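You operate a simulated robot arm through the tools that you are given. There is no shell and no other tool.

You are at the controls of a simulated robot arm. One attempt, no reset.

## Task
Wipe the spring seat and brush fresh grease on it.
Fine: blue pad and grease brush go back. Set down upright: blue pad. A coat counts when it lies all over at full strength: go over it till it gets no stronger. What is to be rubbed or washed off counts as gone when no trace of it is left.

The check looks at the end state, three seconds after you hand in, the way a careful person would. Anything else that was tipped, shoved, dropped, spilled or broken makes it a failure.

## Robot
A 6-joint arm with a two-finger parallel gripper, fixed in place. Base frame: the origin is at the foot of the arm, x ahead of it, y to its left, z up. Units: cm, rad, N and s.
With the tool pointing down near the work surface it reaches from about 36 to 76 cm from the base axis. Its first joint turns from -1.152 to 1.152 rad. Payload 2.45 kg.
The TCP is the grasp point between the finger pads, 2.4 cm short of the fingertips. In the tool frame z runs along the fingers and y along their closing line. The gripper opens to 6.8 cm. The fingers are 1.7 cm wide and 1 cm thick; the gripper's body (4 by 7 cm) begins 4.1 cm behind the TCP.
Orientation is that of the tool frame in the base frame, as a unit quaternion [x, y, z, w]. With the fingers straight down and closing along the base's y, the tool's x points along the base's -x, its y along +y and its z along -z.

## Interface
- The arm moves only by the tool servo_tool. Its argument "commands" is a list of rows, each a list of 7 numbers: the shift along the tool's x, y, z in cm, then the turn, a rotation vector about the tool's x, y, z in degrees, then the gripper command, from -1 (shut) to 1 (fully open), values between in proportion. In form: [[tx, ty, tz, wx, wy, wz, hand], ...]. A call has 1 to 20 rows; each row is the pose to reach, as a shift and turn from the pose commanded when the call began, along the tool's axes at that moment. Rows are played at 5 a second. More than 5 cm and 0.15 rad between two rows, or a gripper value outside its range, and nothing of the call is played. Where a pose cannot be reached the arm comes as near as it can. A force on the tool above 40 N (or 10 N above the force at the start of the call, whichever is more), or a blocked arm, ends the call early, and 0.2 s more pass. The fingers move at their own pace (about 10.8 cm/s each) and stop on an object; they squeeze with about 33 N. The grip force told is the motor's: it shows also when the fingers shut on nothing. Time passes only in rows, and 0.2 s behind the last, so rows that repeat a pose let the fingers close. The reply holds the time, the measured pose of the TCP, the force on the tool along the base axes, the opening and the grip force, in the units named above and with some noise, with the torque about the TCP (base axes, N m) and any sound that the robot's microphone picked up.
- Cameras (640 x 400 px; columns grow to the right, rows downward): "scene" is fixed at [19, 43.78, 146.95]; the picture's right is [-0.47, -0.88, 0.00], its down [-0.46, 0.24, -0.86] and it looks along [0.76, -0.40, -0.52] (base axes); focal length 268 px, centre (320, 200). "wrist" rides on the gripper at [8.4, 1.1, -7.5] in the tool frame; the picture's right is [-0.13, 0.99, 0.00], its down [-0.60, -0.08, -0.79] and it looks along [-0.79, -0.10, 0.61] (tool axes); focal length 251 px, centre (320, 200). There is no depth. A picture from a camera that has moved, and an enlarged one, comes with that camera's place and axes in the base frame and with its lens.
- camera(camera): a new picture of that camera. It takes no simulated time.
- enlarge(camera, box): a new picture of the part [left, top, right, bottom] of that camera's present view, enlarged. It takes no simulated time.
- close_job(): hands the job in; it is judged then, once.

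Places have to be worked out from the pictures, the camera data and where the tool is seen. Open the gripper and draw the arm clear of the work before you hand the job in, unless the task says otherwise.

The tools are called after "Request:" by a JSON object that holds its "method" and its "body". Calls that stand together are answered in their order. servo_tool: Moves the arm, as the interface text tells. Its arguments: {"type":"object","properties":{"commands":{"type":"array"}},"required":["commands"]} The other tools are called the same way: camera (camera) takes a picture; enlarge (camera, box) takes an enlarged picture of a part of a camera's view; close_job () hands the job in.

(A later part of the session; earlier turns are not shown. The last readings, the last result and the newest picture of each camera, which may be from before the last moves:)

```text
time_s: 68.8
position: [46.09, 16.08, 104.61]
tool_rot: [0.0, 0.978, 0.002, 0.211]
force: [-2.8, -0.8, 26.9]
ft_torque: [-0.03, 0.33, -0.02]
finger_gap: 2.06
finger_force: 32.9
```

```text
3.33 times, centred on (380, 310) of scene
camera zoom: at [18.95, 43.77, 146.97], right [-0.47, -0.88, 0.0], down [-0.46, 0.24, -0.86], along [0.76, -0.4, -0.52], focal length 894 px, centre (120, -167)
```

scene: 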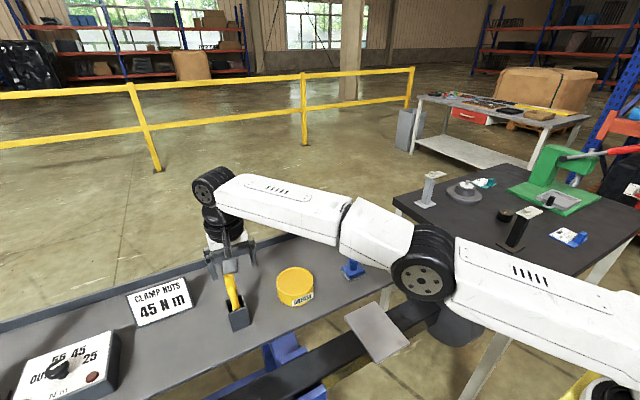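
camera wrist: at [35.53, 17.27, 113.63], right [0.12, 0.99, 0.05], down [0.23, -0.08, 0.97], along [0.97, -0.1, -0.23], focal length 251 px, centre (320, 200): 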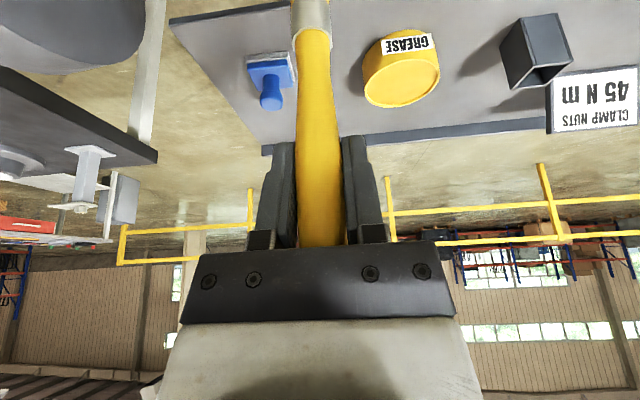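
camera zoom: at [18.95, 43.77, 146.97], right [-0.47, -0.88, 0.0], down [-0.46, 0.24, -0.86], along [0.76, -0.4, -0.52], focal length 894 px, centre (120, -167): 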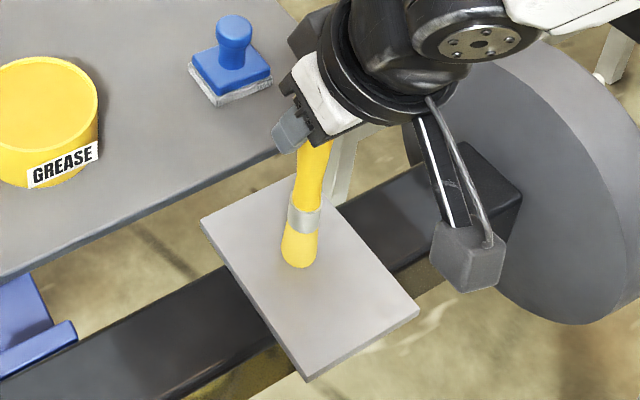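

Contact established (27 N). I ease to about 15 N and make a test stroke toward −x and back to see the grease coat.

Request:
{"method": "servo_tool", "body": {"commands": [[-0.04, 0, -0.09, 0, 0, 0, -1], [1.33, 0, -0.7, 0, 0, 0, -1], [2.7, 0, -1.31, 0, 0, 0, -1], [4.07, 0, -1.92, 0, 0, 0, -1], [4.07, 0, -1.92, 0, 0, 0, -1]]}}

Request:
{"method": "enlarge", "body": {"camera": "scene", "box": [320, 250, 440, 370]}}

```text
time_s: 70.0
position: [41.27, 16.09, 104.53]
tool_rot: [-0.001, 0.978, -0.001, 0.208]
force: [0.6, -0.8, 4.8]
ft_torque: [-0.06, -0.26, 0.0]
finger_gap: 2.08
finger_force: 33.2
```

```text
3.33 times, centred on (380, 310) of scene
camera zoom: at [18.99, 43.78, 146.95], right [-0.47, -0.88, 0.0], down [-0.46, 0.24, -0.86], along [0.76, -0.4, -0.52], focal length 894 px, centre (120, -167)
```

zoom: 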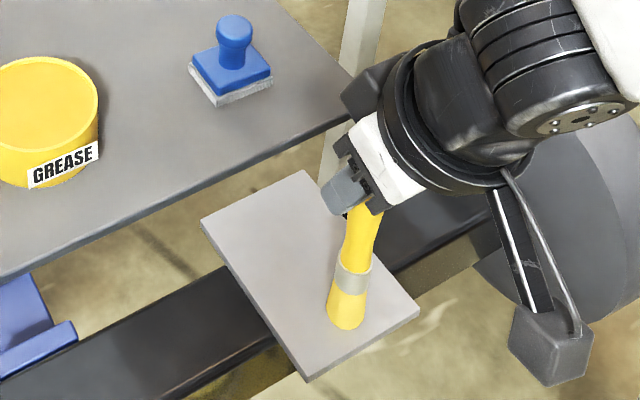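

The reach is fine here. I look closely for a grease streak.

Request:
{"method": "enlarge", "body": {"camera": "scene", "box": [350, 295, 410, 355]}}

```text
6.67 times, centred on (380, 325) of scene
camera zoom: at [18.99, 43.78, 146.95], right [-0.47, -0.88, 0.0], down [-0.46, 0.24, -0.86], along [0.76, -0.4, -0.52], focal length 1787 px, centre (-80, -633)
```

zoom: 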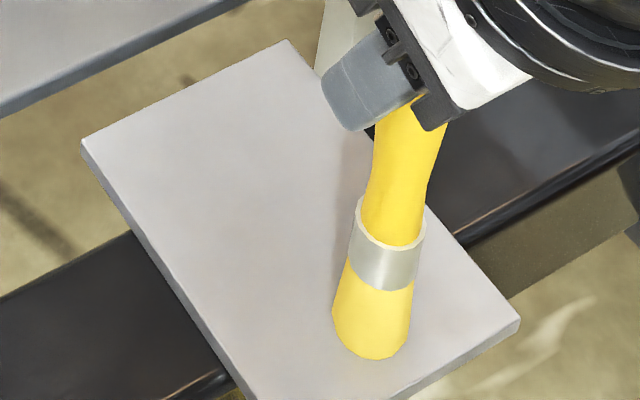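

No streak yet, with only ~5 N. I press a bit harder and stroke back.

Request:
{"method": "servo_tool", "body": {"commands": [[0.06, 0, 0.14, 0, 0, 0, -1], [-0.85, 0, 0.54, 0, 0, 0, -1], [-1.77, 0, 0.95, 0, 0, 0, -1], [-2.68, 0, 1.36, 0, 0, 0, -1], [-3.6, 0, 1.76, 0, 0, 0, -1], [-4.5, 0, 2.17, 0, 0, 0, -1]]}}

Request:
{"method": "enlarge", "body": {"camera": "scene", "box": [340, 285, 420, 365]}}

```text
time_s: 71.4
position: [46.29, 16.02, 104.27]
tool_rot: [-0.001, 0.978, -0.001, 0.21]
force: [-5.0, 1.5, 16.0]
ft_torque: [0.06, 0.89, 0.03]
finger_gap: 2.05
finger_force: 33.0
```

```text
5.00 times, centred on (380, 325) of scene
camera zoom: at [18.96, 43.78, 146.96], right [-0.47, -0.88, 0.0], down [-0.46, 0.24, -0.86], along [0.76, -0.4, -0.52], focal length 1340 px, centre (20, -425)
```

zoom: 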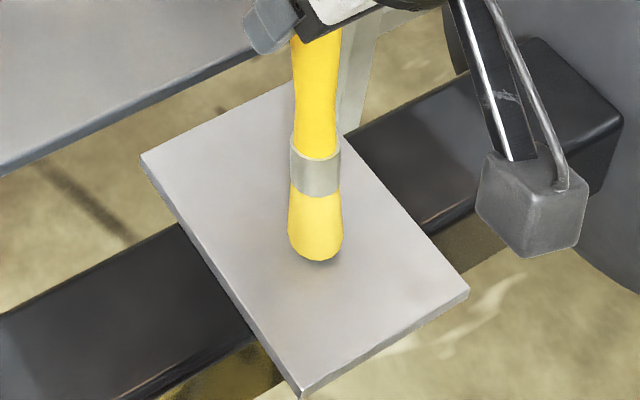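

Request:
{"method": "enlarge", "body": {"camera": "scene", "box": [365, 315, 405, 355]}}

Request:
{"method": "enlarge", "body": {"camera": "scene", "box": [372, 308, 392, 328]}}

Request:
{"method": "camera", "body": {"camera": "wrist"}}

```text
10.00 times, centred on (385, 335) of scene
camera zoom: at [18.96, 43.78, 146.96], right [-0.47, -0.88, 0.0], down [-0.46, 0.24, -0.86], along [0.76, -0.4, -0.52], focal length 2681 px, centre (-330, -1150)
```

zoom: 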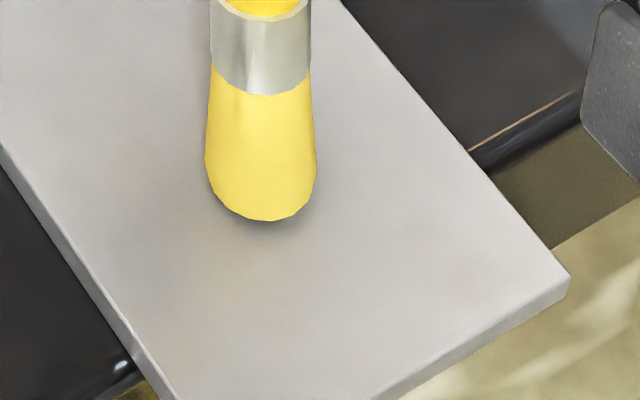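

```text
16.00 times, centred on (382, 318) of scene
camera zoom: at [18.96, 43.78, 146.96], right [-0.47, -0.88, 0.0], down [-0.46, 0.24, -0.86], along [0.76, -0.4, -0.52], focal length 4289 px, centre (-672, -1688)
```

zoom: 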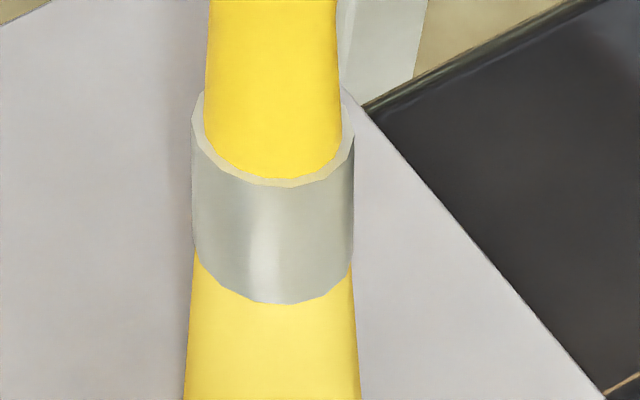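

```text
taken
camera wrist: at [35.81, 17.19, 107.62], right [0.12, 0.99, 0.05], down [0.23, -0.08, 0.97], along [0.97, -0.1, -0.24], focal length 251 px, centre (320, 200)
```

wrist: 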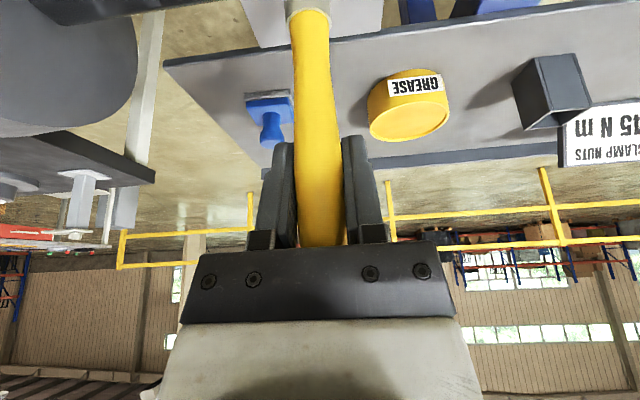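

There might be a very faint warm tint where the brush passed, so the coat builds slowly. I scrub back and forth several times along that line to test.

Request:
{"method": "servo_tool", "body": {"commands": [[2.06, 0, -0.92, 0, 0, 0, -1], [4.11, 0, -1.83, 0, 0, 0, -1], [2.06, 0, -0.92, 0, 0, 0, -1], [0, 0, 0, 0, 0, 0, -1], [2.06, 0, -0.92, 0, 0, 0, -1], [4.11, 0, -1.83, 0, 0, 0, -1], [2.06, 0, -0.92, 0, 0, 0, -1], [0, 0, 0, 0, 0, 0, -1], [2.06, 0, -0.92, 0, 0, 0, -1], [4.11, 0, -1.83, 0, 0, 0, -1], [2.06, 0, -0.92, 0, 0, 0, -1], [0, 0, 0, 0, 0, 0, -1], [0, 0, 0, 0, 0, 0, -1]]}}

Request:
{"method": "enlarge", "body": {"camera": "scene", "box": [340, 285, 420, 365]}}

```text
time_s: 74.2
position: [46.36, 16.05, 104.26]
tool_rot: [-0.001, 0.978, 0.0, 0.209]
force: [0.3, -0.1, -1.1]
ft_torque: [-0.02, 0.01, -0.02]
finger_gap: 2.06
finger_force: 33.0
```

```text
5.00 times, centred on (380, 325) of scene
camera zoom: at [19.0, 43.78, 146.95], right [-0.47, -0.88, 0.0], down [-0.46, 0.24, -0.86], along [0.76, -0.4, -0.52], focal length 1340 px, centre (20, -425)
```

zoom: 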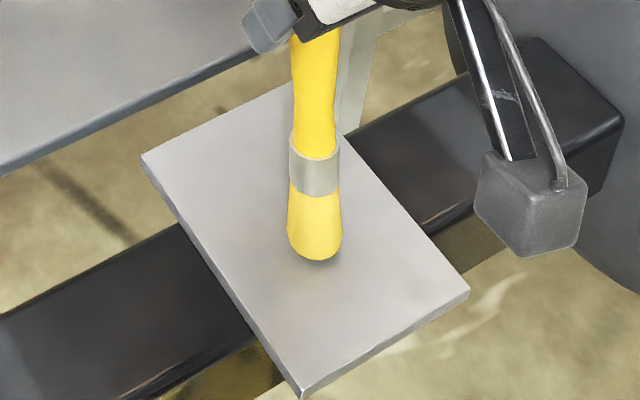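

Contact was lost: dragging along x rotates the brush in the fingers. Strokes along y (the closing line) will be better supported. I re-establish contact first.

Request:
{"method": "servo_tool", "body": {"commands": [[0.06, 0, 0.14, 0, 0, 0, -1], [0.06, 0, 0.14, 0, 0, 0, -1]]}}

Request:
{"method": "servo_tool", "body": {"commands": [[0.06, 0, 0.14, 0, 0, 0, -1], [0.06, 0, 0.14, 0, 0, 0, -1]]}}

```text
time_s: 74.8
position: [46.37, 16.19, 104.27]
tool_rot: [-0.001, 0.978, 0.0, 0.209]
force: [-1.4, -0.8, 10.3]
ft_torque: [-0.11, 0.33, 0.02]
finger_gap: 2.06
finger_force: 33.4
```

```text
time_s: 75.4
position: [46.52, 16.24, 104.28]
tool_rot: [0.0, 0.977, 0.001, 0.212]
force: [1.0, -1.7, 34.9]
ft_torque: [-0.15, 0.43, 0.03]
finger_gap: 2.09
finger_force: 32.9
```

Firm contact (35 N). I ease a hair and stroke along y.

Request:
{"method": "servo_tool", "body": {"commands": [[-0.03, 0, -0.06, 0, 0, 0, -1], [-0.03, 1, -0.06, 0, 0, 0, -1], [-0.03, 2, -0.06, 0, 0, 0, -1], [-0.03, 3, -0.06, 0, 0, 0, -1], [-0.03, 2, -0.06, 0, 0, 0, -1], [-0.03, 1, -0.06, 0, 0, 0, -1], [-0.03, 0, -0.06, 0, 0, 0, -1], [-0.03, -1, -0.06, 0, 0, 0, -1], [-0.03, -2, -0.06, 0, 0, 0, -1], [-0.03, -3, -0.06, 0, 0, 0, -1]]}}

Request:
{"method": "enlarge", "body": {"camera": "scene", "box": [340, 285, 420, 365]}}

```text
time_s: 77.6
position: [46.24, 13.0, 104.1]
tool_rot: [0.0, 0.978, -0.002, 0.208]
force: [-0.6, 0.8, 4.2]
ft_torque: [0.21, 0.04, -0.05]
finger_gap: 2.05
finger_force: 33.0
```

```text
5.00 times, centred on (380, 325) of scene
camera zoom: at [18.99, 43.79, 146.95], right [-0.47, -0.88, 0.0], down [-0.46, 0.24, -0.86], along [0.76, -0.4, -0.52], focal length 1340 px, centre (20, -425)
```

zoom: 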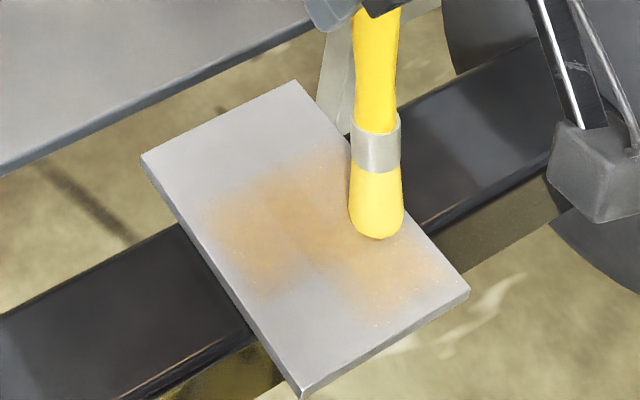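

The coat appears now — an orange film is laid when pressed properly. I press slightly more and run long y-strokes, moving toward +x.

Request:
{"method": "servo_tool", "body": {"commands": [[0.05, 0, 0.11, 0, 0, 0, -1], [0.05, -0.7, 0.11, 0, 0, 0, -1], [0.05, 1.2, 0.11, 0, 0, 0, -1], [0.05, 3.1, 0.11, 0, 0, 0, -1], [0.05, 5, 0.11, 0, 0, 0, -1], [0.05, 6.8, 0.11, 0, 0, 0, -1], [-1.32, 6.8, 0.72, 0, 0, 0, -1], [-1.32, 4.9, 0.72, 0, 0, 0, -1], [-1.32, 3, 0.72, 0, 0, 0, -1], [-1.32, 1.1, 0.72, 0, 0, 0, -1], [-1.32, -0.7, 0.72, 0, 0, 0, -1]]}}

Request:
{"method": "enlarge", "body": {"camera": "scene", "box": [340, 285, 420, 365]}}

```text
time_s: 80.0
position: [47.85, 12.47, 103.86]
tool_rot: [0.0, 0.978, 0.0, 0.209]
force: [-0.5, 3.0, 9.1]
ft_torque: [0.46, 0.28, -0.13]
finger_gap: 2.08
finger_force: 33.2
```

```text
5.00 times, centred on (380, 325) of scene
camera zoom: at [18.98, 43.79, 146.95], right [-0.47, -0.88, 0.0], down [-0.46, 0.24, -0.86], along [0.76, -0.4, -0.52], focal length 1340 px, centre (20, -425)
```

zoom: 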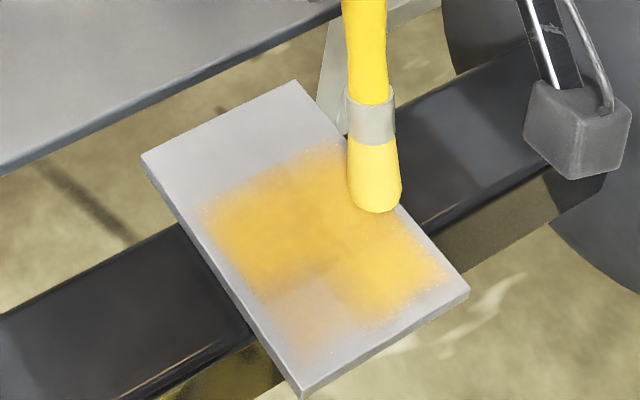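

The coat builds well. I continue the y-strokes toward the far (+x) end of the seat.

Request:
{"method": "servo_tool", "body": {"commands": [[-1.17, 0, 0.575, 0, 0, 0, -1], [-1.17, 1.9, 0.575, 0, 0, 0, -1], [-1.17, 3.8, 0.575, 0, 0, 0, -1], [-1.17, 5.7, 0.575, 0, 0, 0, -1], [-1.17, 7.5, 0.575, 0, 0, 0, -1], [-2.33, 7.5, 1.15, 0, 0, 0, -1], [-2.33, 5.6, 1.15, 0, 0, 0, -1], [-2.33, 3.7, 1.15, 0, 0, 0, -1], [-2.33, 1.8, 1.15, 0, 0, 0, -1], [-2.33, 0, 1.15, 0, 0, 0, -1]]}}

Request:
{"method": "enlarge", "body": {"camera": "scene", "box": [340, 285, 420, 365]}}

```text
time_s: 82.2
position: [50.3, 12.4, 103.93]
tool_rot: [-0.001, 0.978, -0.001, 0.21]
force: [-0.1, -0.5, -0.7]
ft_torque: [0.01, -0.02, -0.01]
finger_gap: 2.05
finger_force: 33.4
```

```text
5.00 times, centred on (380, 325) of scene
camera zoom: at [19.0, 43.78, 146.95], right [-0.47, -0.88, 0.0], down [-0.46, 0.24, -0.86], along [0.76, -0.4, -0.52], focal length 1340 px, centre (20, -425)
```

zoom: 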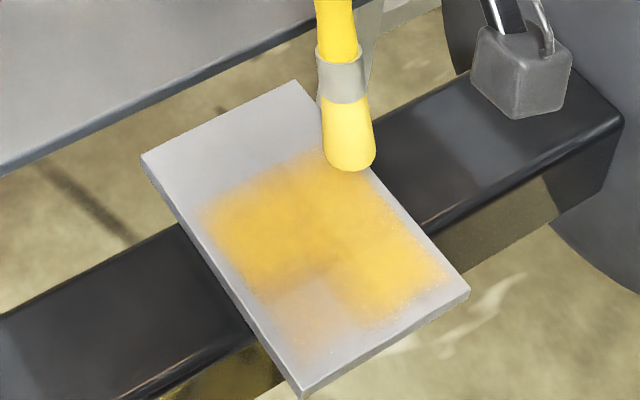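

Contact was lost after the x shift. I descend in small steps to regain it.

Request:
{"method": "servo_tool", "body": {"commands": [[0.06, 1, 0.14, 0, 0, 0, -1], [0.06, 1, 0.14, 0, 0, 0, -1]]}}

Request:
{"method": "servo_tool", "body": {"commands": [[0.06, 0, 0.14, 0, 0, 0, -1], [0.06, 0, 0.14, 0, 0, 0, -1]]}}

Request:
{"method": "camera", "body": {"camera": "wrist"}}

```text
time_s: 82.8
position: [50.51, 13.3, 103.85]
tool_rot: [0.0, 0.978, 0.0, 0.209]
force: [0.6, 1.2, -0.4]
ft_torque: [0.01, -0.03, -0.01]
finger_gap: 2.05
finger_force: 32.6
```

```text
time_s: 83.4
position: [50.52, 13.28, 103.58]
tool_rot: [-0.001, 0.978, 0.001, 0.21]
force: [-2.4, 0.4, 7.0]
ft_torque: [-0.04, 0.46, 0.01]
finger_gap: 2.06
finger_force: 32.7
```

```text
taken
camera wrist: at [39.92, 14.45, 107.02], right [0.12, 0.99, 0.05], down [0.23, -0.08, 0.97], along [0.97, -0.1, -0.23], focal length 251 px, centre (320, 200)
```

wrist: 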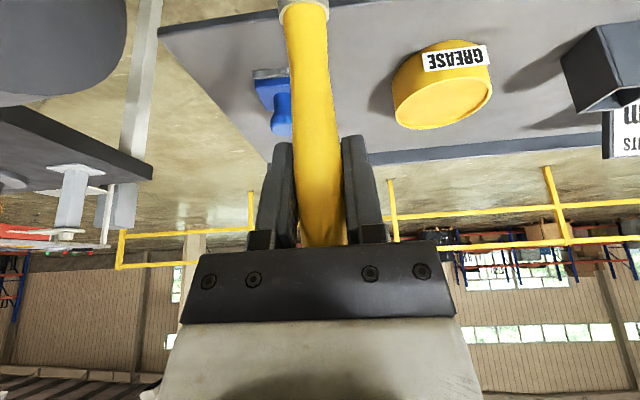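

Contact regained (7 N). I press a bit more and stroke along y here, both ways.

Request:
{"method": "servo_tool", "body": {"commands": [[0.06, 0, 0.14, 0, 0, 0, -1], [0.06, -1, 0.14, 0, 0, 0, -1], [0.06, 1, 0.14, 0, 0, 0, -1], [0.07, 3, 0.16, 0, 0, 0, -1], [0.07, 4.8, 0.16, 0, 0, 0, -1], [0.07, 6.4, 0.16, 0, 0, 0, -1], [0.08, 4.6, 0.18, 0, 0, 0, -1], [0.08, 2.8, 0.18, 0, 0, 0, -1], [0.09, 1, 0.2, 0, 0, 0, -1], [0.09, -0.9, 0.2, 0, 0, 0, -1]]}}

Request:
{"method": "enlarge", "body": {"camera": "scene", "box": [340, 285, 420, 365]}}

```text
time_s: 85.6
position: [50.66, 12.53, 103.41]
tool_rot: [0.0, 0.978, 0.0, 0.209]
force: [0.5, 4.7, 12.4]
ft_torque: [0.59, 0.35, -0.2]
finger_gap: 2.08
finger_force: 33.5
```

```text
5.00 times, centred on (380, 325) of scene
camera zoom: at [18.98, 43.79, 146.95], right [-0.47, -0.88, 0.0], down [-0.46, 0.24, -0.86], along [0.76, -0.4, -0.52], focal length 1340 px, centre (20, -425)
```

zoom: 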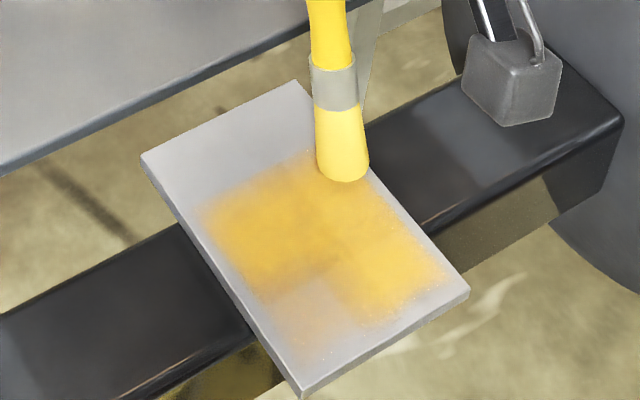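

The tip is at about x ≈ 45.7 while the TCP is at 50.6: the brush has pivoted ~22° in the fingers, because x-moves under pressure swing it. I swing it back upright by arcing the TCP around the planted tip; after that I'll lift for every x move and only stroke along y.

Request:
{"method": "servo_tool", "body": {"commands": [[0.94, 0, -0.81, 0, 0, 0, -1], [1.81, 0, -1.49, 0, 0, 0, -1], [2.73, 0, -2.11, 0, 0, 0, -1], [3.51, 0, -2.55, 0, 0, 0, -1]]}}

Request:
{"method": "enlarge", "body": {"camera": "scene", "box": [340, 285, 420, 365]}}

Request:
{"method": "camera", "body": {"camera": "wrist"}}

```text
time_s: 86.6
position: [46.22, 12.53, 104.34]
tool_rot: [-0.001, 0.978, 0.0, 0.209]
force: [0.7, 0.3, -1.5]
ft_torque: [0.04, -0.01, -0.01]
finger_gap: 2.06
finger_force: 32.5
```

```text
5.00 times, centred on (380, 325) of scene
camera zoom: at [19.0, 43.78, 146.95], right [-0.47, -0.88, 0.0], down [-0.46, 0.24, -0.86], along [0.76, -0.4, -0.52], focal length 1340 px, centre (20, -425)
```

zoom: 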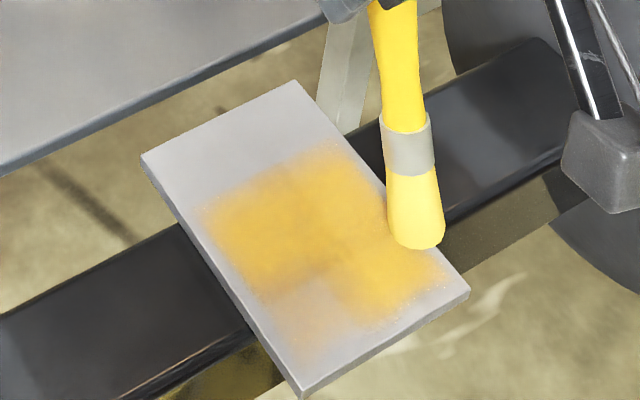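

```text
taken
camera wrist: at [35.6, 13.64, 107.7], right [0.12, 0.99, 0.05], down [0.23, -0.08, 0.97], along [0.97, -0.1, -0.24], focal length 251 px, centre (320, 200)
```

wrist: 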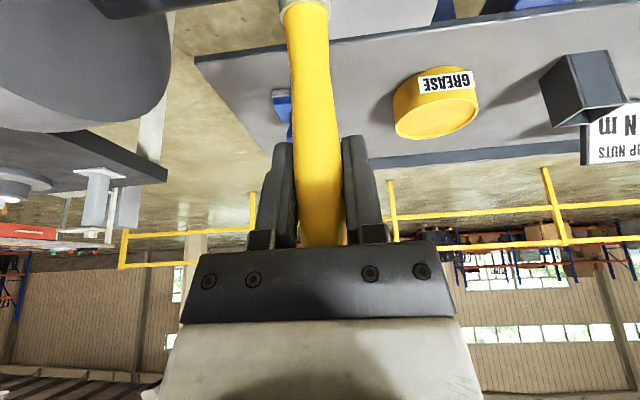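

The tip lifted off instead of staying planted, so the brush still leans. I set up at the seat's centre and will plant it with firmer pressure before swinging.

Request:
{"method": "servo_tool", "body": {"commands": [[-1.6, 1.75, 0.71, 0, 0, 0, -1], [-3.2, 3.5, 1.42, 0, 0, 0, -1], [-3.0, 3.5, 1.88, 0, 0, 0, -1], [-3.0, 3.5, 1.88, 0, 0, 0, -1]]}}

Request:
{"method": "servo_tool", "body": {"commands": [[0.1, 0, 0.23, 0, 0, 0, -1], [0.1, 0, 0.23, 0, 0, 0, -1]]}}

Request:
{"method": "servo_tool", "body": {"commands": [[0.06, 0, 0.14, 0, 0, 0, -1], [0.06, 0, 0.14, 0, 0, 0, -1]]}}

```text
time_s: 87.6
position: [49.65, 15.79, 103.65]
tool_rot: [0.0, 0.978, 0.0, 0.209]
force: [0.9, 0.3, 0.6]
ft_torque: [0.04, -0.01, -0.02]
finger_gap: 2.03
finger_force: 33.2
```

```text
time_s: 88.2
position: [49.75, 15.91, 103.39]
tool_rot: [-0.001, 0.978, 0.001, 0.208]
force: [-1.1, 0.1, 5.7]
ft_torque: [-0.11, 0.34, 0.05]
finger_gap: 2.02
finger_force: 32.8
```

```text
time_s: 88.8
position: [49.86, 15.92, 103.37]
tool_rot: [0.001, 0.978, 0.001, 0.21]
force: [-0.3, -1.7, 15.2]
ft_torque: [-0.18, 0.75, 0.08]
finger_gap: 2.06
finger_force: 33.7
```

Planted with 15 N. I swing the TCP toward −x on a slightly flatter arc so pressure stays on.

Request:
{"method": "servo_tool", "body": {"commands": [[0.48, 0, -0.36, 0, 0, 0, -1], [0.98, 0, -0.74, 0, 0, 0, -1], [1.47, 0, -1.1, 0, 0, 0, -1], [1.97, 0, -1.46, 0, 0, 0, -1]]}}

Request:
{"method": "enlarge", "body": {"camera": "scene", "box": [340, 285, 420, 365]}}

```text
time_s: 89.8
position: [47.17, 15.88, 103.94]
tool_rot: [-0.001, 0.978, 0.0, 0.209]
force: [0.4, 0.6, -1.0]
ft_torque: [0.0, -0.02, 0.0]
finger_gap: 2.07
finger_force: 33.0
```

```text
5.00 times, centred on (380, 325) of scene
camera zoom: at [19.0, 43.78, 146.95], right [-0.47, -0.88, 0.0], down [-0.46, 0.24, -0.86], along [0.76, -0.4, -0.52], focal length 1340 px, centre (20, -425)
```

zoom: 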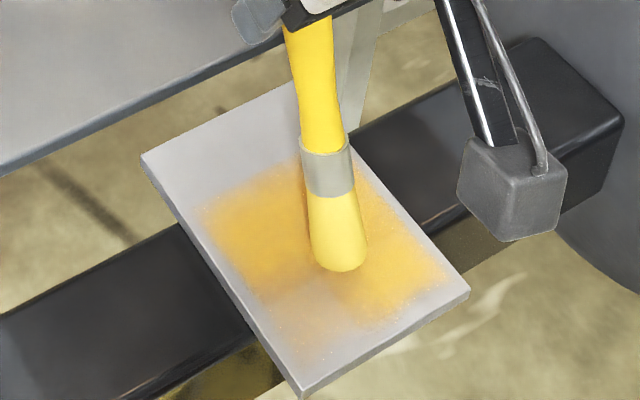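

The greasy tip slides rather than pivots. Instead I raise and tilt the tool further outward (by 22°) so that the brush itself becomes vertical, and check that the arm can hold that here.

Request:
{"method": "servo_tool", "body": {"commands": [[-0.61, 0, -1.37, 0, 0, 0, -1], [-1.22, 0, -2.74, 0, 0, 0, -1], [-1.22, 0, -2.74, 0, -7.5, 0, -1], [-1.22, 0, -2.74, 0, -15, 0, -1], [-1.22, 0, -2.74, 0, -22, 0, -1], [-1.22, 0, -2.74, 0, -22, 0, -1]]}}

Request:
{"method": "camera", "body": {"camera": "scene"}}

Request:
{"method": "enlarge", "body": {"camera": "scene", "box": [340, 285, 420, 365]}}

Request:
{"method": "camera", "body": {"camera": "wrist"}}

```text
time_s: 91.2
position: [47.39, 15.93, 106.92]
tool_rot: [-0.001, 0.92, 0.0, 0.392]
force: [-0.7, -1.0, 0.7]
ft_torque: [-0.02, -0.01, 0.02]
finger_gap: 2.04
finger_force: 33.4
```

```text
taken
```

scene: 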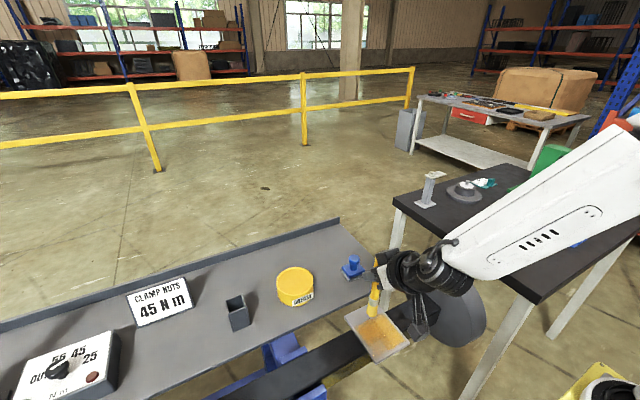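

```text
5.00 times, centred on (380, 325) of scene
camera zoom: at [19.0, 43.79, 146.95], right [-0.47, -0.88, 0.0], down [-0.46, 0.24, -0.86], along [0.76, -0.4, -0.52], focal length 1340 px, centre (20, -425)
```

zoom: 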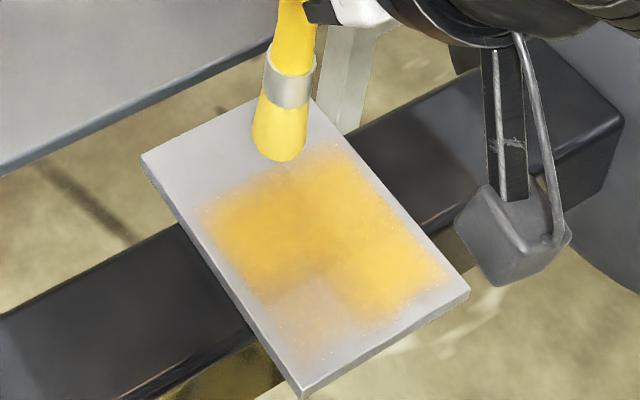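

```text
taken
camera wrist: at [36.21, 17.12, 105.95], right [0.09, 0.99, 0.09], down [-0.15, -0.08, 0.99], along [0.98, -0.1, 0.14], focal length 251 px, centre (320, 200)
```

wrist: 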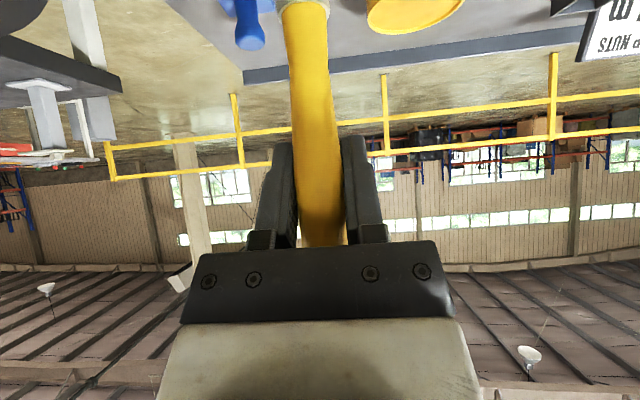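

The arm holds this tilt and the brush is now vertical, tip about (46.6, 16.3). I shift to the far end (+x, lifted) and descend to contact.

Request:
{"method": "servo_tool", "body": {"commands": [[-2.01, 0, 2.09, 0, 0, 0, -1], [-1.0, 0, 3.06, 0, 0, 0, -1], [-0.56, 0, 3.48, 0, 0, 0, -1], [-0.56, 0, 3.48, 0, 0, 0, -1]]}}

Request:
{"method": "servo_tool", "body": {"commands": [[0.14, 0, 0.14, 0, 0, 0, -1], [0.14, 0, 0.14, 0, 0, 0, -1]]}}

Request:
{"method": "enlarge", "body": {"camera": "scene", "box": [340, 285, 420, 365]}}

```text
time_s: 92.2
position: [50.2, 16.05, 105.0]
tool_rot: [-0.001, 0.92, 0.0, 0.392]
force: [0.4, -0.4, -0.1]
ft_torque: [0.0, 0.03, 0.04]
finger_gap: 2.05
finger_force: 33.0
```

```text
time_s: 92.8
position: [50.31, 15.97, 104.7]
tool_rot: [-0.001, 0.92, 0.0, 0.392]
force: [0.3, 0.4, 0.2]
ft_torque: [0.02, 0.02, -0.02]
finger_gap: 2.05
finger_force: 32.8
```

```text
5.00 times, centred on (380, 325) of scene
camera zoom: at [19.0, 43.78, 146.95], right [-0.47, -0.88, 0.0], down [-0.46, 0.24, -0.86], along [0.76, -0.4, -0.52], focal length 1340 px, centre (20, -425)
```

zoom: 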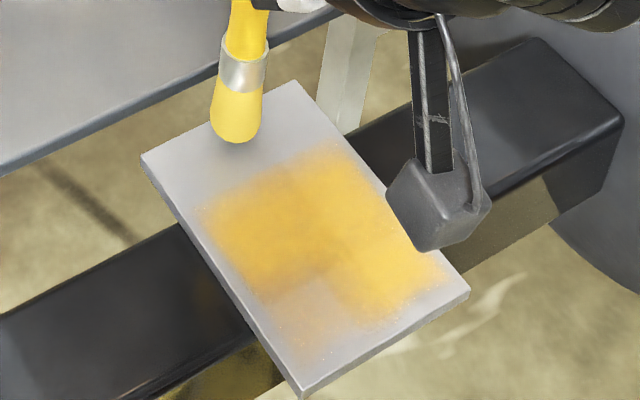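

Tip now over (49.4, 16.4), about half a centimetre above the surface. Stepping down.

Request:
{"method": "servo_tool", "body": {"commands": [[0.14, 0, 0.14, 0, 0, 0, -1], [0.14, 0, 0.14, 0, 0, 0, -1]]}}

Request:
{"method": "servo_tool", "body": {"commands": [[0.11, 0, 0.1, 0, 0, 0, -1], [0.11, 0, 0.1, 0, 0, 0, -1]]}}

Request:
{"method": "servo_tool", "body": {"commands": [[0.11, 0, 0.1, 0, 0, 0, -1], [0.11, 0, 0.1, 0, 0, 0, -1]]}}

```text
time_s: 93.4
position: [50.22, 15.86, 104.51]
tool_rot: [0.001, 0.92, -0.001, 0.391]
force: [0.9, 0.1, -0.9]
ft_torque: [0.01, 0.04, 0.03]
finger_gap: 2.06
finger_force: 32.7
```

```text
time_s: 94.0
position: [50.21, 15.97, 104.31]
tool_rot: [-0.001, 0.92, 0.001, 0.392]
force: [-0.5, -0.1, -0.2]
ft_torque: [0.0, 0.01, 0.02]
finger_gap: 2.05
finger_force: 32.7
```

```text
time_s: 94.6
position: [50.14, 15.85, 104.33]
tool_rot: [0.0, 0.92, -0.001, 0.391]
force: [0.9, 0.0, -0.1]
ft_torque: [0.01, 0.01, 0.01]
finger_gap: 2.08
finger_force: 32.7
```

Request:
{"method": "servo_tool", "body": {"commands": [[0.11, 0, 0.1, 0, 0, 0, -1], [0.11, 0, 0.1, 0, 0, 0, -1]]}}

Request:
{"method": "servo_tool", "body": {"commands": [[0.11, 0, 0.1, 0, 0, 0, -1], [0.11, 0, 0.1, 0, 0, 0, -1]]}}

Request:
{"method": "enlarge", "body": {"camera": "scene", "box": [340, 285, 420, 365]}}

```text
time_s: 95.2
position: [50.21, 15.91, 104.0]
tool_rot: [0.0, 0.92, 0.0, 0.391]
force: [-0.1, 0.2, -0.3]
ft_torque: [0.03, -0.02, 0.03]
finger_gap: 2.07
finger_force: 33.2
```

```text
time_s: 95.8
position: [50.19, 15.9, 104.1]
tool_rot: [0.0, 0.92, 0.001, 0.393]
force: [-1.5, 0.8, 7.4]
ft_torque: [0.05, 0.39, -0.02]
finger_gap: 2.07
finger_force: 32.6
```

```text
5.00 times, centred on (380, 325) of scene
camera zoom: at [18.98, 43.78, 146.96], right [-0.47, -0.88, 0.0], down [-0.46, 0.24, -0.86], along [0.76, -0.4, -0.52], focal length 1340 px, centre (20, -425)
```

zoom: 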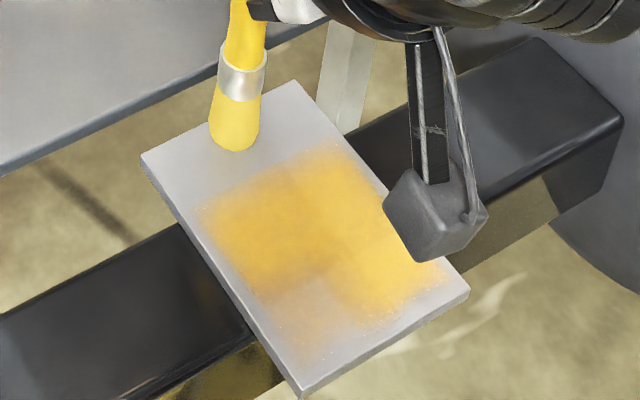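

Contact made (7 N). I press a little and stroke along y at this x, both ways.

Request:
{"method": "servo_tool", "body": {"commands": [[0.05, 0, 0.05, 0, 0, 0, -1], [0.05, 1.7, 0.05, 0, 0, 0, -1], [0.05, 3.4, 0.05, 0, 0, 0, -1], [0.05, 1.5, 0.05, 0, 0, 0, -1], [0.05, -0.3, 0.05, 0, 0, 0, -1], [0.05, -2.2, 0.05, 0, 0, 0, -1], [0.05, -4, 0.05, 0, 0, 0, -1], [0.05, -2.2, 0.05, 0, 0, 0, -1], [0.05, -0.3, 0.05, 0, 0, 0, -1]]}}

Request:
{"method": "enlarge", "body": {"camera": "scene", "box": [340, 285, 420, 365]}}

```text
time_s: 97.8
position: [50.2, 15.43, 103.83]
tool_rot: [-0.001, 0.921, -0.001, 0.39]
force: [0.3, -4.0, 10.2]
ft_torque: [-0.43, 0.09, 0.02]
finger_gap: 2.06
finger_force: 32.8
```

```text
5.00 times, centred on (380, 325) of scene
camera zoom: at [18.98, 43.77, 146.96], right [-0.47, -0.88, 0.0], down [-0.46, 0.24, -0.86], along [0.76, -0.4, -0.52], focal length 1340 px, centre (20, -425)
```

zoom: 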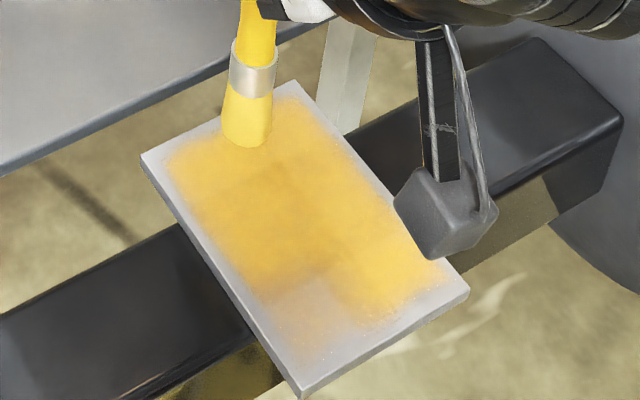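

Excellent: the far part is coated and contact holds at ~10 N. I continue closer to the far edge and then step back, lifting between lines.

Request:
{"method": "servo_tool", "body": {"commands": [[-0.43, 0, -0.42, 0, 0, 0, -1], [-1.05, 2, 0.23, 0, 0, 0, -1], [-1.05, 4.1, 0.23, 0, 0, 0, -1], [-0.6, 4.1, 0.67, 0, 0, 0, -1], [-0.6, 2.1, 0.67, 0, 0, 0, -1], [-0.6, 0.1, 0.67, 0, 0, 0, -1], [-0.6, -1.9, 0.67, 0, 0, 0, -1], [-0.6, -3.9, 0.67, 0, 0, 0, -1], [-0.6, -1.9, 0.67, 0, 0, 0, -1], [-0.6, 0.1, 0.67, 0, 0, 0, -1], [-0.6, 2.1, 0.67, 0, 0, 0, -1], [-0.6, 4.1, 0.67, 0, 0, 0, -1]]}}

Request:
{"method": "enlarge", "body": {"camera": "scene", "box": [340, 285, 420, 365]}}

```text
time_s: 100.4
position: [51.08, 19.77, 103.74]
tool_rot: [0.001, 0.92, -0.001, 0.392]
force: [-0.4, -0.5, 0.8]
ft_torque: [-0.05, 0.03, 0.02]
finger_gap: 2.06
finger_force: 32.5
```

```text
5.00 times, centred on (380, 325) of scene
camera zoom: at [19.0, 43.78, 146.95], right [-0.47, -0.88, 0.0], down [-0.46, 0.24, -0.86], along [0.76, -0.4, -0.52], focal length 1340 px, centre (20, -425)
```

zoom: 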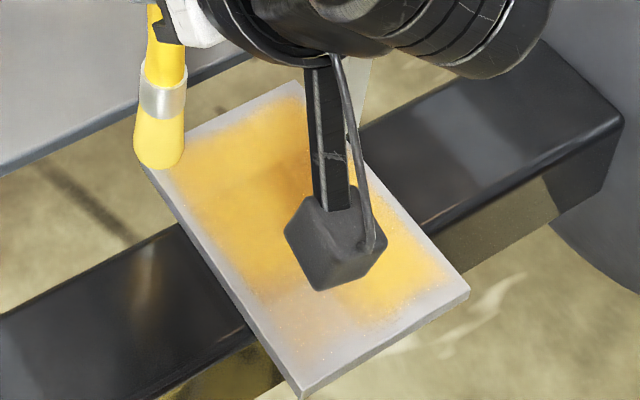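

The far edge is nearly covered. I step back 1.5 cm in x (lifted) and stroke again with a touch more pressure.

Request:
{"method": "servo_tool", "body": {"commands": [[-0.36, 0, -0.35, 0, 0, 0, -1], [0.68, 0, -1.43, 0, 0, 0, -1], [1.13, 0, -1.0, 0, 0, 0, -1], [1.13, -2, -1.0, 0, 0, 0, -1], [1.13, -4, -1.0, 0, 0, 0, -1], [1.13, -6, -1.0, 0, 0, 0, -1], [1.13, -8, -1.0, 0, 0, 0, -1], [1.15, -6, -0.98, 0, 0, 0, -1], [1.15, -4, -0.98, 0, 0, 0, -1], [1.15, -2, -0.98, 0, 0, 0, -1], [1.15, 0, -0.98, 0, 0, 0, -1]]}}

Request:
{"method": "enlarge", "body": {"camera": "scene", "box": [340, 285, 420, 365]}}

```text
time_s: 102.8
position: [49.63, 19.68, 103.84]
tool_rot: [-0.001, 0.92, 0.0, 0.393]
force: [-0.2, -7.2, 23.9]
ft_torque: [-0.72, 0.16, 0.06]
finger_gap: 2.11
finger_force: 32.9
```

```text
5.00 times, centred on (380, 325) of scene
camera zoom: at [18.96, 43.75, 146.97], right [-0.47, -0.88, 0.0], down [-0.46, 0.24, -0.86], along [0.76, -0.4, -0.52], focal length 1340 px, centre (20, -425)
```

zoom: 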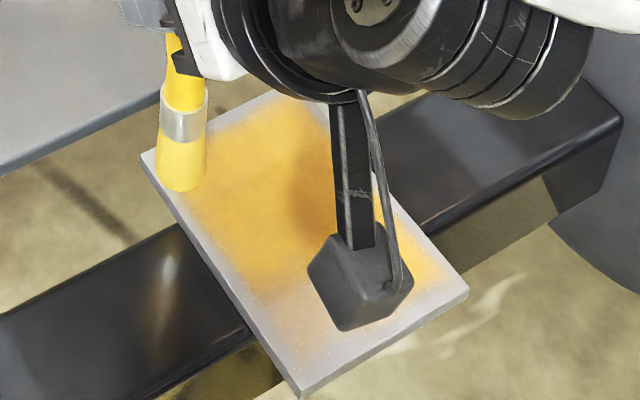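

Firm contact now (24 N). I do the next two lines back toward −x.

Request:
{"method": "servo_tool", "body": {"commands": [[-0.36, 0, -0.35, 0, 0, 0, -1], [0.75, 0, -1.5, 0, 0, 0, -1], [1.12, 0, -1.14, 0, 0, 0, -1], [1.12, -2.7, -1.14, 0, 0, 0, -1], [1.12, -5.4, -1.14, 0, 0, 0, -1], [1.12, -8, -1.14, 0, 0, 0, -1], [1.13, -5.4, -1.13, 0, 0, 0, -1], [1.13, -2.7, -1.13, 0, 0, 0, -1], [1.13, 0, -1.13, 0, 0, 0, -1], [0.75, 0, -1.5, 0, 0, 0, -1], [1.86, 0, -2.65, 0, 0, 0, -1], [2.25, 0, -2.27, 0, 0, 0, -1], [2.25, -2.7, -2.27, 0, 0, 0, -1], [2.25, -5.4, -2.27, 0, 0, 0, -1], [2.25, -8, -2.27, 0, 0, 0, -1], [2.27, -5.4, -2.26, 0, 0, 0, -1], [2.27, -2.7, -2.26, 0, 0, 0, -1], [2.27, 0, -2.26, 0, 0, 0, -1]]}}

Request:
{"method": "enlarge", "body": {"camera": "scene", "box": [340, 285, 420, 365]}}

```text
time_s: 106.6
position: [46.54, 19.71, 103.68]
tool_rot: [0.0, 0.92, 0.0, 0.391]
force: [0.1, -7.0, 21.3]
ft_torque: [-0.79, 0.1, 0.05]
finger_gap: 2.08
finger_force: 33.0
```

```text
5.00 times, centred on (380, 325) of scene
camera zoom: at [18.97, 43.75, 146.97], right [-0.47, -0.88, 0.0], down [-0.46, 0.24, -0.86], along [0.76, -0.4, -0.52], focal length 1340 px, centre (20, -425)
```

zoom: 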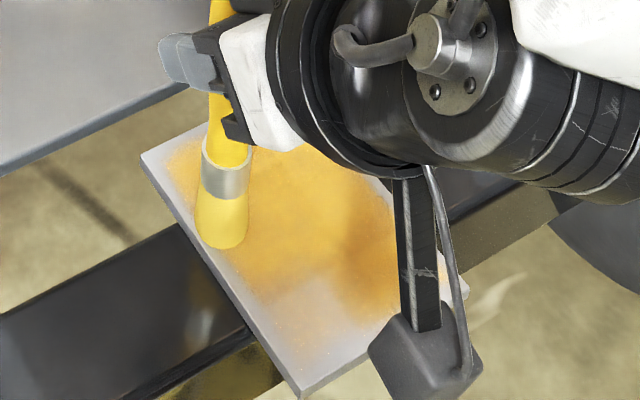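

Good; two more lines further toward −x.

Request:
{"method": "servo_tool", "body": {"commands": [[-0.36, 0, -0.35, 0, 0, 0, -1], [0.75, 0, -1.5, 0, 0, 0, -1], [1.12, 0, -1.14, 0, 0, 0, -1], [1.12, -2.7, -1.14, 0, 0, 0, -1], [1.12, -5.4, -1.14, 0, 0, 0, -1], [1.12, -8, -1.14, 0, 0, 0, -1], [1.13, -5.4, -1.13, 0, 0, 0, -1], [1.13, -2.7, -1.13, 0, 0, 0, -1], [1.13, 0, -1.13, 0, 0, 0, -1], [0.75, 0, -1.5, 0, 0, 0, -1], [1.86, 0, -2.65, 0, 0, 0, -1], [2.25, 0, -2.27, 0, 0, 0, -1], [2.25, -2.7, -2.27, 0, 0, 0, -1], [2.25, -5.4, -2.27, 0, 0, 0, -1], [2.25, -8, -2.27, 0, 0, 0, -1], [2.27, -5.4, -2.26, 0, 0, 0, -1], [2.27, -2.7, -2.26, 0, 0, 0, -1], [2.27, 0, -2.26, 0, 0, 0, -1]]}}

Request:
{"method": "enlarge", "body": {"camera": "scene", "box": [340, 285, 420, 365]}}

```text
time_s: 110.4
position: [43.12, 19.56, 103.67]
tool_rot: [-0.001, 0.92, -0.001, 0.392]
force: [-0.3, -8.0, 23.4]
ft_torque: [-0.85, 0.14, 0.06]
finger_gap: 2.09
finger_force: 33.1
out of reach, approached as far as the arm can: row 6, 14, 15, 16
```

```text
5.00 times, centred on (380, 325) of scene
camera zoom: at [18.97, 43.74, 146.97], right [-0.47, -0.88, 0.0], down [-0.46, 0.24, -0.86], along [0.76, -0.4, -0.52], focal length 1340 px, centre (20, -425)
```

zoom: 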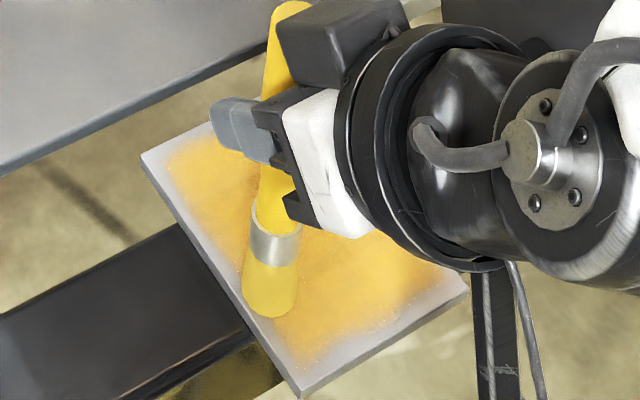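

Near the −x end the tilted arm hits its inner reach limit. The coat is coming well; I lift and go back to the tin to reload while inspecting the seat.

Request:
{"method": "servo_tool", "body": {"commands": [[-2.3, 0, -2.2, 0, 0, 0, -1], [-4.62, 0, -4.43, 0, 0, 0, -1], [-7.44, 1.03, -1.5, 0, 0, 0, -1], [-10.25, 2.07, 1.44, 0, 0, 0, -1], [-13.07, 3.1, 4.37, 0, 0, 0, -1], [-15.9, 4.13, 7.3, 0, 0, 0, -1], [-18.7, 5.17, 10.24, 0, 0, 0, -1], [-21.52, 6.2, 13.17, 0, 0, 0, -1], [-21.52, 6.2, 13.17, 0, 0, 0, -1]]}}

Request:
{"method": "enlarge", "body": {"camera": "scene", "box": [340, 285, 420, 365]}}

Request:
{"method": "enlarge", "body": {"camera": "scene", "box": [240, 200, 360, 330]}}

```text
time_s: 112.4
position: [67.72, 25.69, 109.91]
tool_rot: [0.0, 0.92, 0.0, 0.392]
force: [-0.2, 0.1, -0.2]
ft_torque: [0.02, 0.0, -0.01]
finger_gap: 2.07
finger_force: 32.8
```

```text
5.00 times, centred on (380, 325) of scene
camera zoom: at [19.0, 43.78, 146.95], right [-0.47, -0.88, 0.0], down [-0.46, 0.24, -0.86], along [0.76, -0.4, -0.52], focal length 1340 px, centre (20, -425)
```

zoom: 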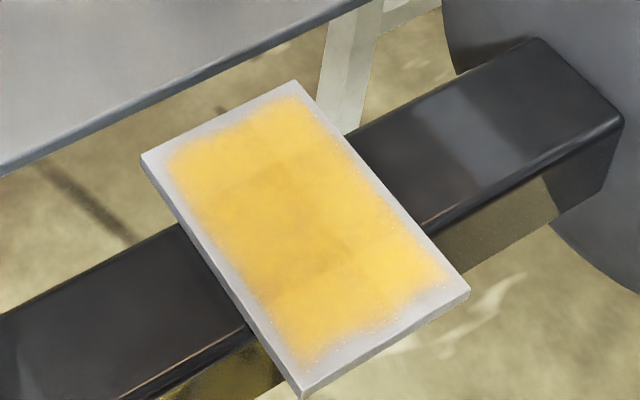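

```text
3.08 times, centred on (300, 265) of scene
camera zoom: at [19.0, 43.78, 146.95], right [-0.47, -0.88, 0.0], down [-0.46, 0.24, -0.86], along [0.76, -0.4, -0.52], focal length 825 px, centre (382, 0)
```

zoom: 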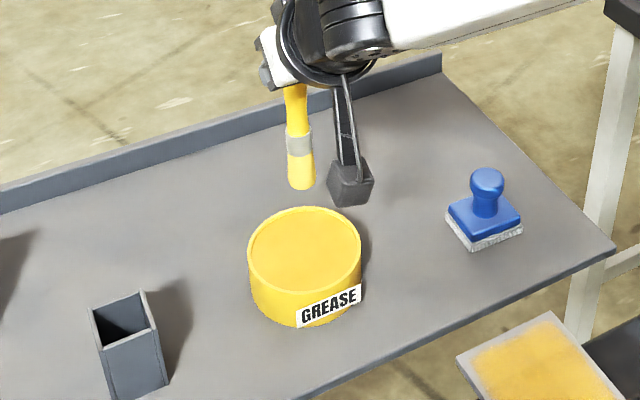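

The coat covers most of the seat; what remains are the margins (~1 cm) and the −x end. The tip is right above the tin, so I dip again.

Request:
{"method": "servo_tool", "body": {"commands": [[2.16, 0, 2.08, 0, 0, 0, -1], [4.3, 0, 4.15, 0, 0, 0, -1], [5.05, 0, 4.85, 0, 0, 0, -1], [5.2, 0, 4.99, 0, 0, 0, -1], [5.2, 0, 4.99, 0, 0, 0, -1]]}}

Request:
{"method": "servo_tool", "body": {"commands": [[0.14, 0, 0.14, 0, 0, 0, -1], [0.14, 0, 0.14, 0, 0, 0, -1]]}}

Request:
{"method": "servo_tool", "body": {"commands": [[0.14, 0, 0.14, 0, 0, 0, -1], [0.14, 0, 0.14, 0, 0, 0, -1]]}}

Request:
{"method": "enlarge", "body": {"camera": "scene", "box": [250, 230, 350, 330]}}

```text
time_s: 113.6
position: [67.61, 25.78, 102.63]
tool_rot: [0.0, 0.92, 0.0, 0.392]
force: [0.0, -0.2, 0.1]
ft_torque: [-0.03, 0.02, 0.03]
finger_gap: 2.07
finger_force: 33.1
```

```text
time_s: 114.2
position: [67.67, 25.74, 102.56]
tool_rot: [0.001, 0.92, -0.001, 0.392]
force: [-0.4, 0.1, -0.1]
ft_torque: [-0.01, -0.04, 0.02]
finger_gap: 2.04
finger_force: 32.9
```

```text
time_s: 114.8
position: [67.66, 25.85, 102.39]
tool_rot: [-0.002, 0.92, 0.001, 0.392]
force: [0.6, -1.0, -0.1]
ft_torque: [0.0, -0.03, 0.01]
finger_gap: 2.04
finger_force: 32.9
```

```text
4.00 times, centred on (300, 280) of scene
camera zoom: at [19.0, 43.78, 146.95], right [-0.47, -0.88, 0.0], down [-0.46, 0.24, -0.86], along [0.76, -0.4, -0.52], focal length 1072 px, centre (400, -120)
```

zoom: 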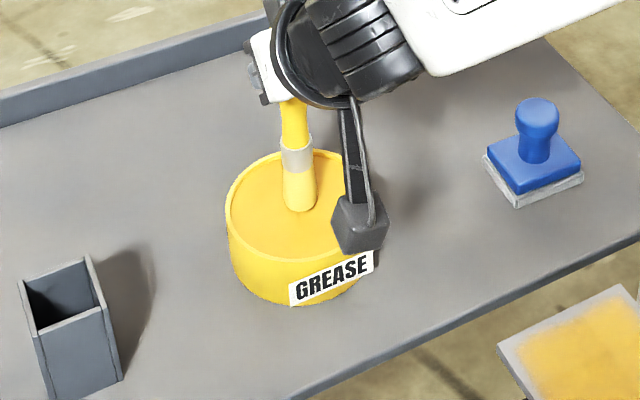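

Request:
{"method": "servo_tool", "body": {"commands": [[0.14, 0, 0.14, 0, 0, 0, -1], [0.14, 0, 0.14, 0, 0, 0, -1]]}}

Request:
{"method": "servo_tool", "body": {"commands": [[0.14, 0, 0.14, 0, 0, 0, -1], [0.14, 0, 0.14, 0, 0, 0, -1]]}}

```text
time_s: 115.4
position: [67.58, 25.86, 102.13]
tool_rot: [0.001, 0.92, -0.001, 0.391]
force: [0.7, 0.4, -0.1]
ft_torque: [-0.02, -0.01, -0.02]
finger_gap: 2.05
finger_force: 32.8
```

```text
time_s: 116.0
position: [67.58, 25.76, 101.93]
tool_rot: [0.0, 0.92, 0.0, 0.392]
force: [-0.5, 0.7, 3.1]
ft_torque: [0.07, 0.06, -0.01]
finger_gap: 2.07
finger_force: 32.8
```

Touching (3 N). A touch deeper for a proper load, then lift straight up.

Request:
{"method": "servo_tool", "body": {"commands": [[0.09, 0, 0.08, 0, 0, 0, -1], [0.09, 0, 0.08, 0, 0, 0, -1], [-2.0, 0, -1.93, 0, 0, 0, -1], [-4.3, 0, -4.16, 0, 0, 0, -1], [-6.05, 0, -5.82, 0, 0, 0, -1], [-6.05, 0, -5.82, 0, 0, 0, -1]]}}

Request:
{"method": "enlarge", "body": {"camera": "scene", "box": [250, 210, 350, 310]}}

```text
time_s: 117.4
position: [67.52, 26.09, 110.31]
tool_rot: [0.0, 0.92, 0.0, 0.392]
force: [0.4, 0.5, -0.6]
ft_torque: [0.0, 0.01, -0.03]
finger_gap: 2.06
finger_force: 32.8
```

```text
4.00 times, centred on (300, 260) of scene
camera zoom: at [19.0, 43.78, 146.95], right [-0.47, -0.88, 0.0], down [-0.46, 0.24, -0.86], along [0.76, -0.4, -0.52], focal length 1072 px, centre (400, -40)
```

zoom: 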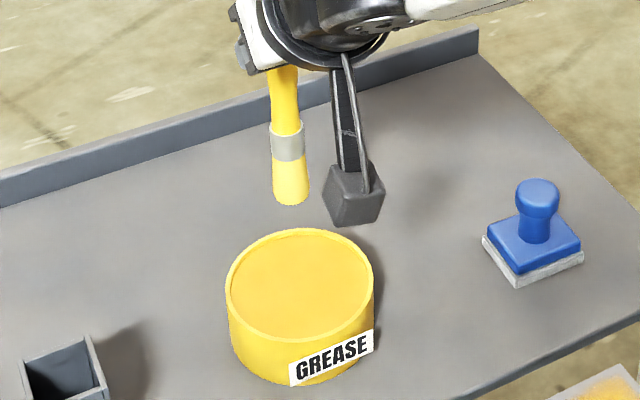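

Reloaded. I return over the seat's far +x/+y corner to work on the margins, descending to just above contact.

Request:
{"method": "servo_tool", "body": {"commands": [[2.77, -1.4, -2.88, 0, 0, 0, -1], [5.54, -2.75, -5.77, 0, 0, 0, -1], [8.31, -4.1, -8.65, 0, 0, 0, -1], [11.08, -5.5, -11.54, 0, 0, 0, -1], [13.2, -5.5, -9.5, 0, 0, 0, -1], [14.69, -5.5, -8.08, 0, 0, 0, -1], [15.4, -5.5, -7.39, 0, 0, 0, -1], [15.4, -5.5, -7.39, 0, 0, 0, -1]]}}

Request:
{"method": "enlarge", "body": {"camera": "scene", "box": [340, 285, 420, 365]}}

```text
time_s: 119.2
position: [51.7, 20.45, 104.31]
tool_rot: [-0.001, 0.92, -0.001, 0.391]
force: [0.1, -0.8, -0.5]
ft_torque: [0.01, 0.0, 0.02]
finger_gap: 2.07
finger_force: 32.6
```

```text
5.00 times, centred on (380, 325) of scene
camera zoom: at [19.0, 43.78, 146.95], right [-0.47, -0.88, 0.0], down [-0.46, 0.24, -0.86], along [0.76, -0.4, -0.52], focal length 1340 px, centre (20, -425)
```

zoom: 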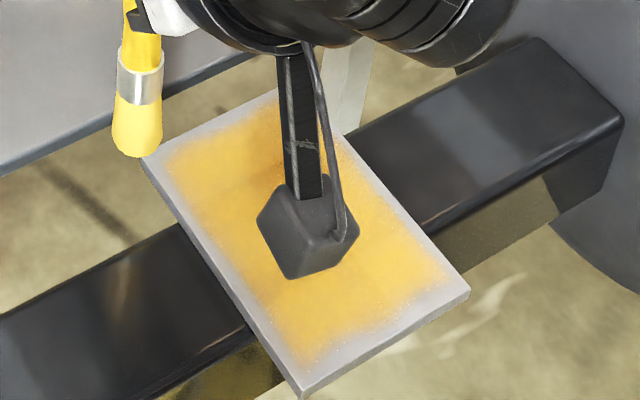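

The tip is just outside the corner; I shift in by 0.5/1.0 cm and lower to contact.

Request:
{"method": "servo_tool", "body": {"commands": [[0.35, -1.0, -0.36, 0, 0, 0, -1], [0.67, -1.0, -0.05, 0, 0, 0, -1], [0.67, -1.0, -0.05, 0, 0, 0, -1]]}}

Request:
{"method": "servo_tool", "body": {"commands": [[0.11, 0, 0.1, 0, 0, 0, -1], [0.11, 0, 0.1, 0, 0, 0, -1]]}}

Request:
{"method": "servo_tool", "body": {"commands": [[0.11, 0, 0.1, 0, 0, 0, -1], [0.11, 0, 0.1, 0, 0, 0, -1]]}}

```text
time_s: 120.0
position: [51.12, 19.44, 103.95]
tool_rot: [-0.002, 0.92, 0.001, 0.392]
force: [0.5, -0.9, -0.5]
ft_torque: [0.01, 0.01, 0.01]
finger_gap: 2.05
finger_force: 32.7
```

```text
time_s: 120.6
position: [51.15, 19.33, 103.7]
tool_rot: [0.0, 0.92, 0.0, 0.392]
force: [-0.8, 0.3, -0.5]
ft_torque: [0.01, -0.03, -0.02]
finger_gap: 2.06
finger_force: 33.3
```

```text
time_s: 121.2
position: [51.11, 19.46, 103.63]
tool_rot: [-0.001, 0.92, 0.0, 0.392]
force: [-0.5, -0.4, 4.8]
ft_torque: [0.02, 0.1, 0.01]
finger_gap: 2.03
finger_force: 33.3
```

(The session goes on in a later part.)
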